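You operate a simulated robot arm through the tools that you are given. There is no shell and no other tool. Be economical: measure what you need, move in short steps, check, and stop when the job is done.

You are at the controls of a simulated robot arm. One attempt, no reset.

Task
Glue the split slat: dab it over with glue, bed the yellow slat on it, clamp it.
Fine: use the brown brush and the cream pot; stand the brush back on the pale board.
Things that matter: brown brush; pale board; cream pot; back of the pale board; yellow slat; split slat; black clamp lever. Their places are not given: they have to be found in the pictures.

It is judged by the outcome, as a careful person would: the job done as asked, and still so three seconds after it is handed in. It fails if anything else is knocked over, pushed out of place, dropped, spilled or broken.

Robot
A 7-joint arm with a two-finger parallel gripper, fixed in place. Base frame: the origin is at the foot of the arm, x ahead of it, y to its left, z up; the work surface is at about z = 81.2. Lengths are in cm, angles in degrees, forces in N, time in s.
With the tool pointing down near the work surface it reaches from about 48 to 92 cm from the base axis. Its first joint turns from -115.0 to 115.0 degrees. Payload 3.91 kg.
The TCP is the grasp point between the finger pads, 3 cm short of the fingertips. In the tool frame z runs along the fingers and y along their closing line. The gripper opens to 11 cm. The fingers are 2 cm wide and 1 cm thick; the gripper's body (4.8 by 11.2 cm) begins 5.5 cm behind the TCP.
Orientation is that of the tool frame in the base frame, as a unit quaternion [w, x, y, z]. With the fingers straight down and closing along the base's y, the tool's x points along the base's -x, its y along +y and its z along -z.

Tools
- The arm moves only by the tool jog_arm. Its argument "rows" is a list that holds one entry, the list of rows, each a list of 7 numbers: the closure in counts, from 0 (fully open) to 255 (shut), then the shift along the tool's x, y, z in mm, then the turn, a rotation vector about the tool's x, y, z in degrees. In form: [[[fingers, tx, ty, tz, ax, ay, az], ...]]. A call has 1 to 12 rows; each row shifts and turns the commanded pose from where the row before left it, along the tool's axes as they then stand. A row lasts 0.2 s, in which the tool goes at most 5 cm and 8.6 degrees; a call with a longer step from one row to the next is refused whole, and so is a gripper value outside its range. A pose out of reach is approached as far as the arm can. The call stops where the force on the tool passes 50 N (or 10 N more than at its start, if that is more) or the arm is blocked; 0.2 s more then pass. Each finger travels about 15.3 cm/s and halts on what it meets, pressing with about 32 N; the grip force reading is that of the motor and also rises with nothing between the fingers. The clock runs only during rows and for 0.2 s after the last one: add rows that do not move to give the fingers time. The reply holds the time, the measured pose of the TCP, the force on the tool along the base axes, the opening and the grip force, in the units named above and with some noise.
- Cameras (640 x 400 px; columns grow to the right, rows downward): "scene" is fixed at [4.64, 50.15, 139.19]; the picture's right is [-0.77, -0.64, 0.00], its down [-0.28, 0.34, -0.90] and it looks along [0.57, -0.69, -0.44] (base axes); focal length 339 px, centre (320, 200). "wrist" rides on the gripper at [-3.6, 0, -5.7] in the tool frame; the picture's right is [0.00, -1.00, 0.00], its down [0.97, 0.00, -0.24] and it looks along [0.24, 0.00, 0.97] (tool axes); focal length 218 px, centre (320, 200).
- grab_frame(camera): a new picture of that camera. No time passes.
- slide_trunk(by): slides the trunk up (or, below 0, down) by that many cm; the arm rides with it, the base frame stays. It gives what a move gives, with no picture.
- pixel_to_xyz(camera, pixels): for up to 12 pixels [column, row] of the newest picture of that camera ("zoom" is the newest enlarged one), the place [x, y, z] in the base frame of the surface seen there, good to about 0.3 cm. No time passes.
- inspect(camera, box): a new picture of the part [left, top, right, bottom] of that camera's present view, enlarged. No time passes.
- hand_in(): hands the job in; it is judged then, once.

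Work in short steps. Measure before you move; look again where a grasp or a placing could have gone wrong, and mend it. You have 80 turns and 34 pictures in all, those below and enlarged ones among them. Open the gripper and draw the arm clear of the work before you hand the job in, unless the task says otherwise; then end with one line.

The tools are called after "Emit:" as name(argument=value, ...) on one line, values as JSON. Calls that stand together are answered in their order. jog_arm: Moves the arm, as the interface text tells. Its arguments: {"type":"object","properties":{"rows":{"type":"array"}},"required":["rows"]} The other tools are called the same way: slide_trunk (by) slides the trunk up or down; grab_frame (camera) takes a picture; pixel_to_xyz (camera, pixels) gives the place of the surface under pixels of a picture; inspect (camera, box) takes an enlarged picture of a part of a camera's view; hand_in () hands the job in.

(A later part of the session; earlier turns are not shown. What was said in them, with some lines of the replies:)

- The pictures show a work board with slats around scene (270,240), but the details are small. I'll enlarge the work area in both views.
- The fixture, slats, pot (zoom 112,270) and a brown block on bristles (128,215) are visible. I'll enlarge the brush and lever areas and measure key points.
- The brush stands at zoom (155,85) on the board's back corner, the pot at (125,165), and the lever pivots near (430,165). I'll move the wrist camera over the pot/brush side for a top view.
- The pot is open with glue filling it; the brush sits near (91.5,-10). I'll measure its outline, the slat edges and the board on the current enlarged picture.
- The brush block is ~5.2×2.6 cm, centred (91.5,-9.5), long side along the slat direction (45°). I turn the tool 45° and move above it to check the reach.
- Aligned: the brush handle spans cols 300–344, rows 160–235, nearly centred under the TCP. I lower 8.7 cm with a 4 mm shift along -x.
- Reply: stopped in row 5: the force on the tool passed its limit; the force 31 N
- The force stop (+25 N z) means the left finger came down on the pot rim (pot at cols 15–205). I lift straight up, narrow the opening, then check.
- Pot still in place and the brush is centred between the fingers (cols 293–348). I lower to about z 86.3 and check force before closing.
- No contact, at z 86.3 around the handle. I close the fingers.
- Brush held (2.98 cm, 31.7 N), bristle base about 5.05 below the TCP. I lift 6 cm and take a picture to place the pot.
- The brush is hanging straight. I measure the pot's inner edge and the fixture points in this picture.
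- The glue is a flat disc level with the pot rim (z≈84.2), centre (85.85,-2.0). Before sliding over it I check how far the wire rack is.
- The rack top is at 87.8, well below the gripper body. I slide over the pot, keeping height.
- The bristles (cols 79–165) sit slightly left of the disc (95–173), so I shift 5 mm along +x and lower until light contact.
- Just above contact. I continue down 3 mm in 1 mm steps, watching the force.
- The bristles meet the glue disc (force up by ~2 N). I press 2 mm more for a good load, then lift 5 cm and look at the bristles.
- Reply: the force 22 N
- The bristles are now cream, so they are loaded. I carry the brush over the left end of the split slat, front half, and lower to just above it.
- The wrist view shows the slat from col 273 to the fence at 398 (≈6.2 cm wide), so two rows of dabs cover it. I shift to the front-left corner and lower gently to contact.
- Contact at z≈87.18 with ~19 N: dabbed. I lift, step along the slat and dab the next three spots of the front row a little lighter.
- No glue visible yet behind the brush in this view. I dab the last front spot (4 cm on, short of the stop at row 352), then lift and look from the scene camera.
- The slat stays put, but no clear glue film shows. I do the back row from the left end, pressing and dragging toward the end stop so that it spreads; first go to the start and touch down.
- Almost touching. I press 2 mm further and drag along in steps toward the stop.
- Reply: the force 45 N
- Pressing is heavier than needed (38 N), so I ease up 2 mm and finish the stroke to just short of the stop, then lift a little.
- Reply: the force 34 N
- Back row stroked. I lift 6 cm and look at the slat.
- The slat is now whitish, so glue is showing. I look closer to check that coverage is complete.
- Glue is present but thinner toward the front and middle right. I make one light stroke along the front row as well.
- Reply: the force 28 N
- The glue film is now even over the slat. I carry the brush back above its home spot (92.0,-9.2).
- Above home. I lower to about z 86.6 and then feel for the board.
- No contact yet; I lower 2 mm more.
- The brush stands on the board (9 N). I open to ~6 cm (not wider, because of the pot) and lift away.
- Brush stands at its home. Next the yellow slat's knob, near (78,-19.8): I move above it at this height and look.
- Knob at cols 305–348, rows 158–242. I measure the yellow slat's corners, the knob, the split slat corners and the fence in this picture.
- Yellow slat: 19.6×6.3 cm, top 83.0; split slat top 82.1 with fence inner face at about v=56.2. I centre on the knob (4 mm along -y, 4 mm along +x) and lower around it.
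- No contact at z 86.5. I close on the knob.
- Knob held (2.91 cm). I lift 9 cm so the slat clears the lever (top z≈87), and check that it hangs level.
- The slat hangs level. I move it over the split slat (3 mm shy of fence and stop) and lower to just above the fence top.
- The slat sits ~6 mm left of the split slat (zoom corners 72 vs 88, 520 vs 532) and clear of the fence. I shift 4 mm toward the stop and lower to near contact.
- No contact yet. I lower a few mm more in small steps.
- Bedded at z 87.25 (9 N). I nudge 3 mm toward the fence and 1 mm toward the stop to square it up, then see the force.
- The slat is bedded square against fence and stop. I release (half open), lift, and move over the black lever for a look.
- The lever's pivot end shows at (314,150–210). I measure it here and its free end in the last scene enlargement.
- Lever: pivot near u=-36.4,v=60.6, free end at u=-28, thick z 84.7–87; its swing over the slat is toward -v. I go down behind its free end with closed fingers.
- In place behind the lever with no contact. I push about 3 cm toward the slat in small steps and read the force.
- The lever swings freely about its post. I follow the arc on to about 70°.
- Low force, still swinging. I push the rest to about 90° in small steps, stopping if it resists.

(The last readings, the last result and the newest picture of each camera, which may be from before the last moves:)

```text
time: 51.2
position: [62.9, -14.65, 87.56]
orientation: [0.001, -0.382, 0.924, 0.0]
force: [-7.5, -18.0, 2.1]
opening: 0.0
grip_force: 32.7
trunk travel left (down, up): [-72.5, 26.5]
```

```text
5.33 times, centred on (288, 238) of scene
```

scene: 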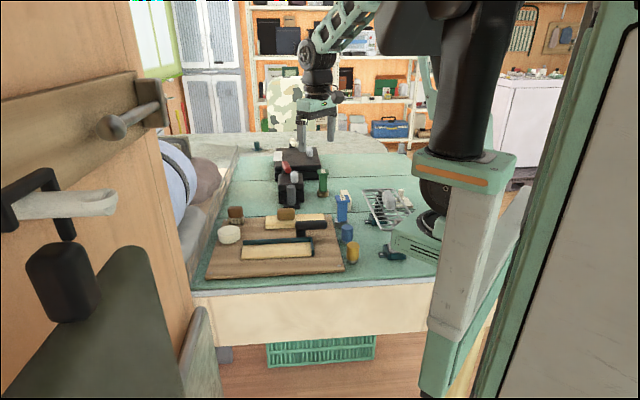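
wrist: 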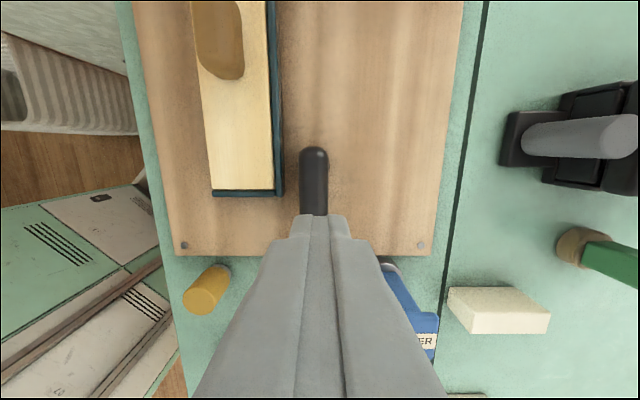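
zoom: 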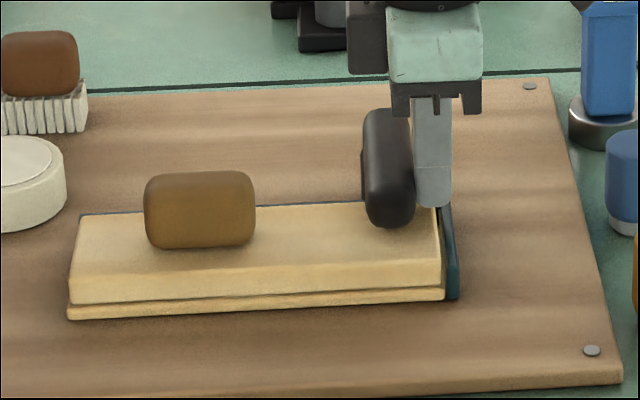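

The lever now lies across the slat and resists (≈18 N). I press 3 mm more to see whether it is at its stop.

Emit:
jog_arm(rows=[[[255, -2, 0, 0, 0, 0, 0], [255, -2, 0, 0, 0, 0, 0], [255, 0, 0, 0, 0, 0, 0]]])

```text
time: 52.0
position: [62.91, -14.43, 87.57]
orientation: [-0.001, -0.382, 0.924, 0.0]
force: [-27.2, -35.2, 1.9]
opening: 0.0
grip_force: 31.7
trunk travel left (down, up): [-72.5, 26.5]
```

Force jumped to ~44 N with hardly any motion: the lever is at its stop. I back off, lift clear and withdraw.

Emit:
jog_arm(rows=[[[255, 6, 0, 0, 0, 0, 0], [255, 10, 0, 0, 0, 0, 0], [255, 0, 0, -30, 0, 0, 0], [255, 0, 0, -45, 0, 0, 0], [255, 0, 0, -45, 0, 0, 0], [120, 0, 0, -45, 0, 0, 0], [0, 0, 0, -30, 0, 0, 0], [0, 0, 0, 0, 0, 0, 0], [0, 0, 0, 0, 0, 0, 0]]])

Emit:
grab_frame(camera="scene")

```text
time: 54.0
position: [62.02, -15.18, 107.03]
orientation: [0.003, -0.383, 0.924, 0.0]
force: [0.7, -0.4, -0.3]
opening: 11.01
grip_force: 0.0
trunk travel left (down, up): [-72.5, 26.5]
```

```text
0 pictures are left
```

scene: 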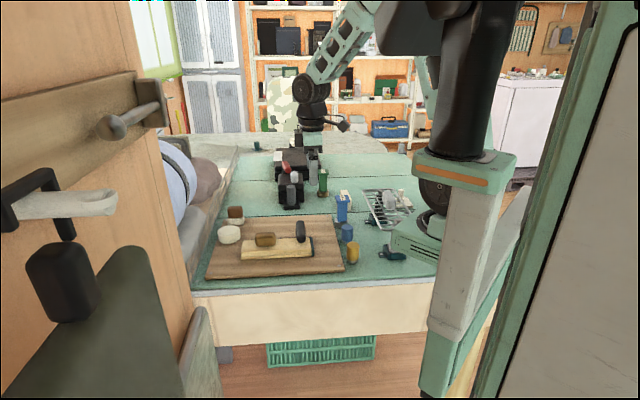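

The final picture shows the lever across the slat at (300,232), the brush standing at (235,213), the pot at (229,235), and the gripper open and clear. I hand in.

Emit:
hand_in()

```text
The job is handed in.
```

I glued the split slat, bedded the yellow slat on it against the fence and end stop, and swung the black lever over it to its stop. The brown brush is standing back in its place on the pale board. Early on, a finger pressed briefly on the cream pot's rim, but the pot did not move or spill.
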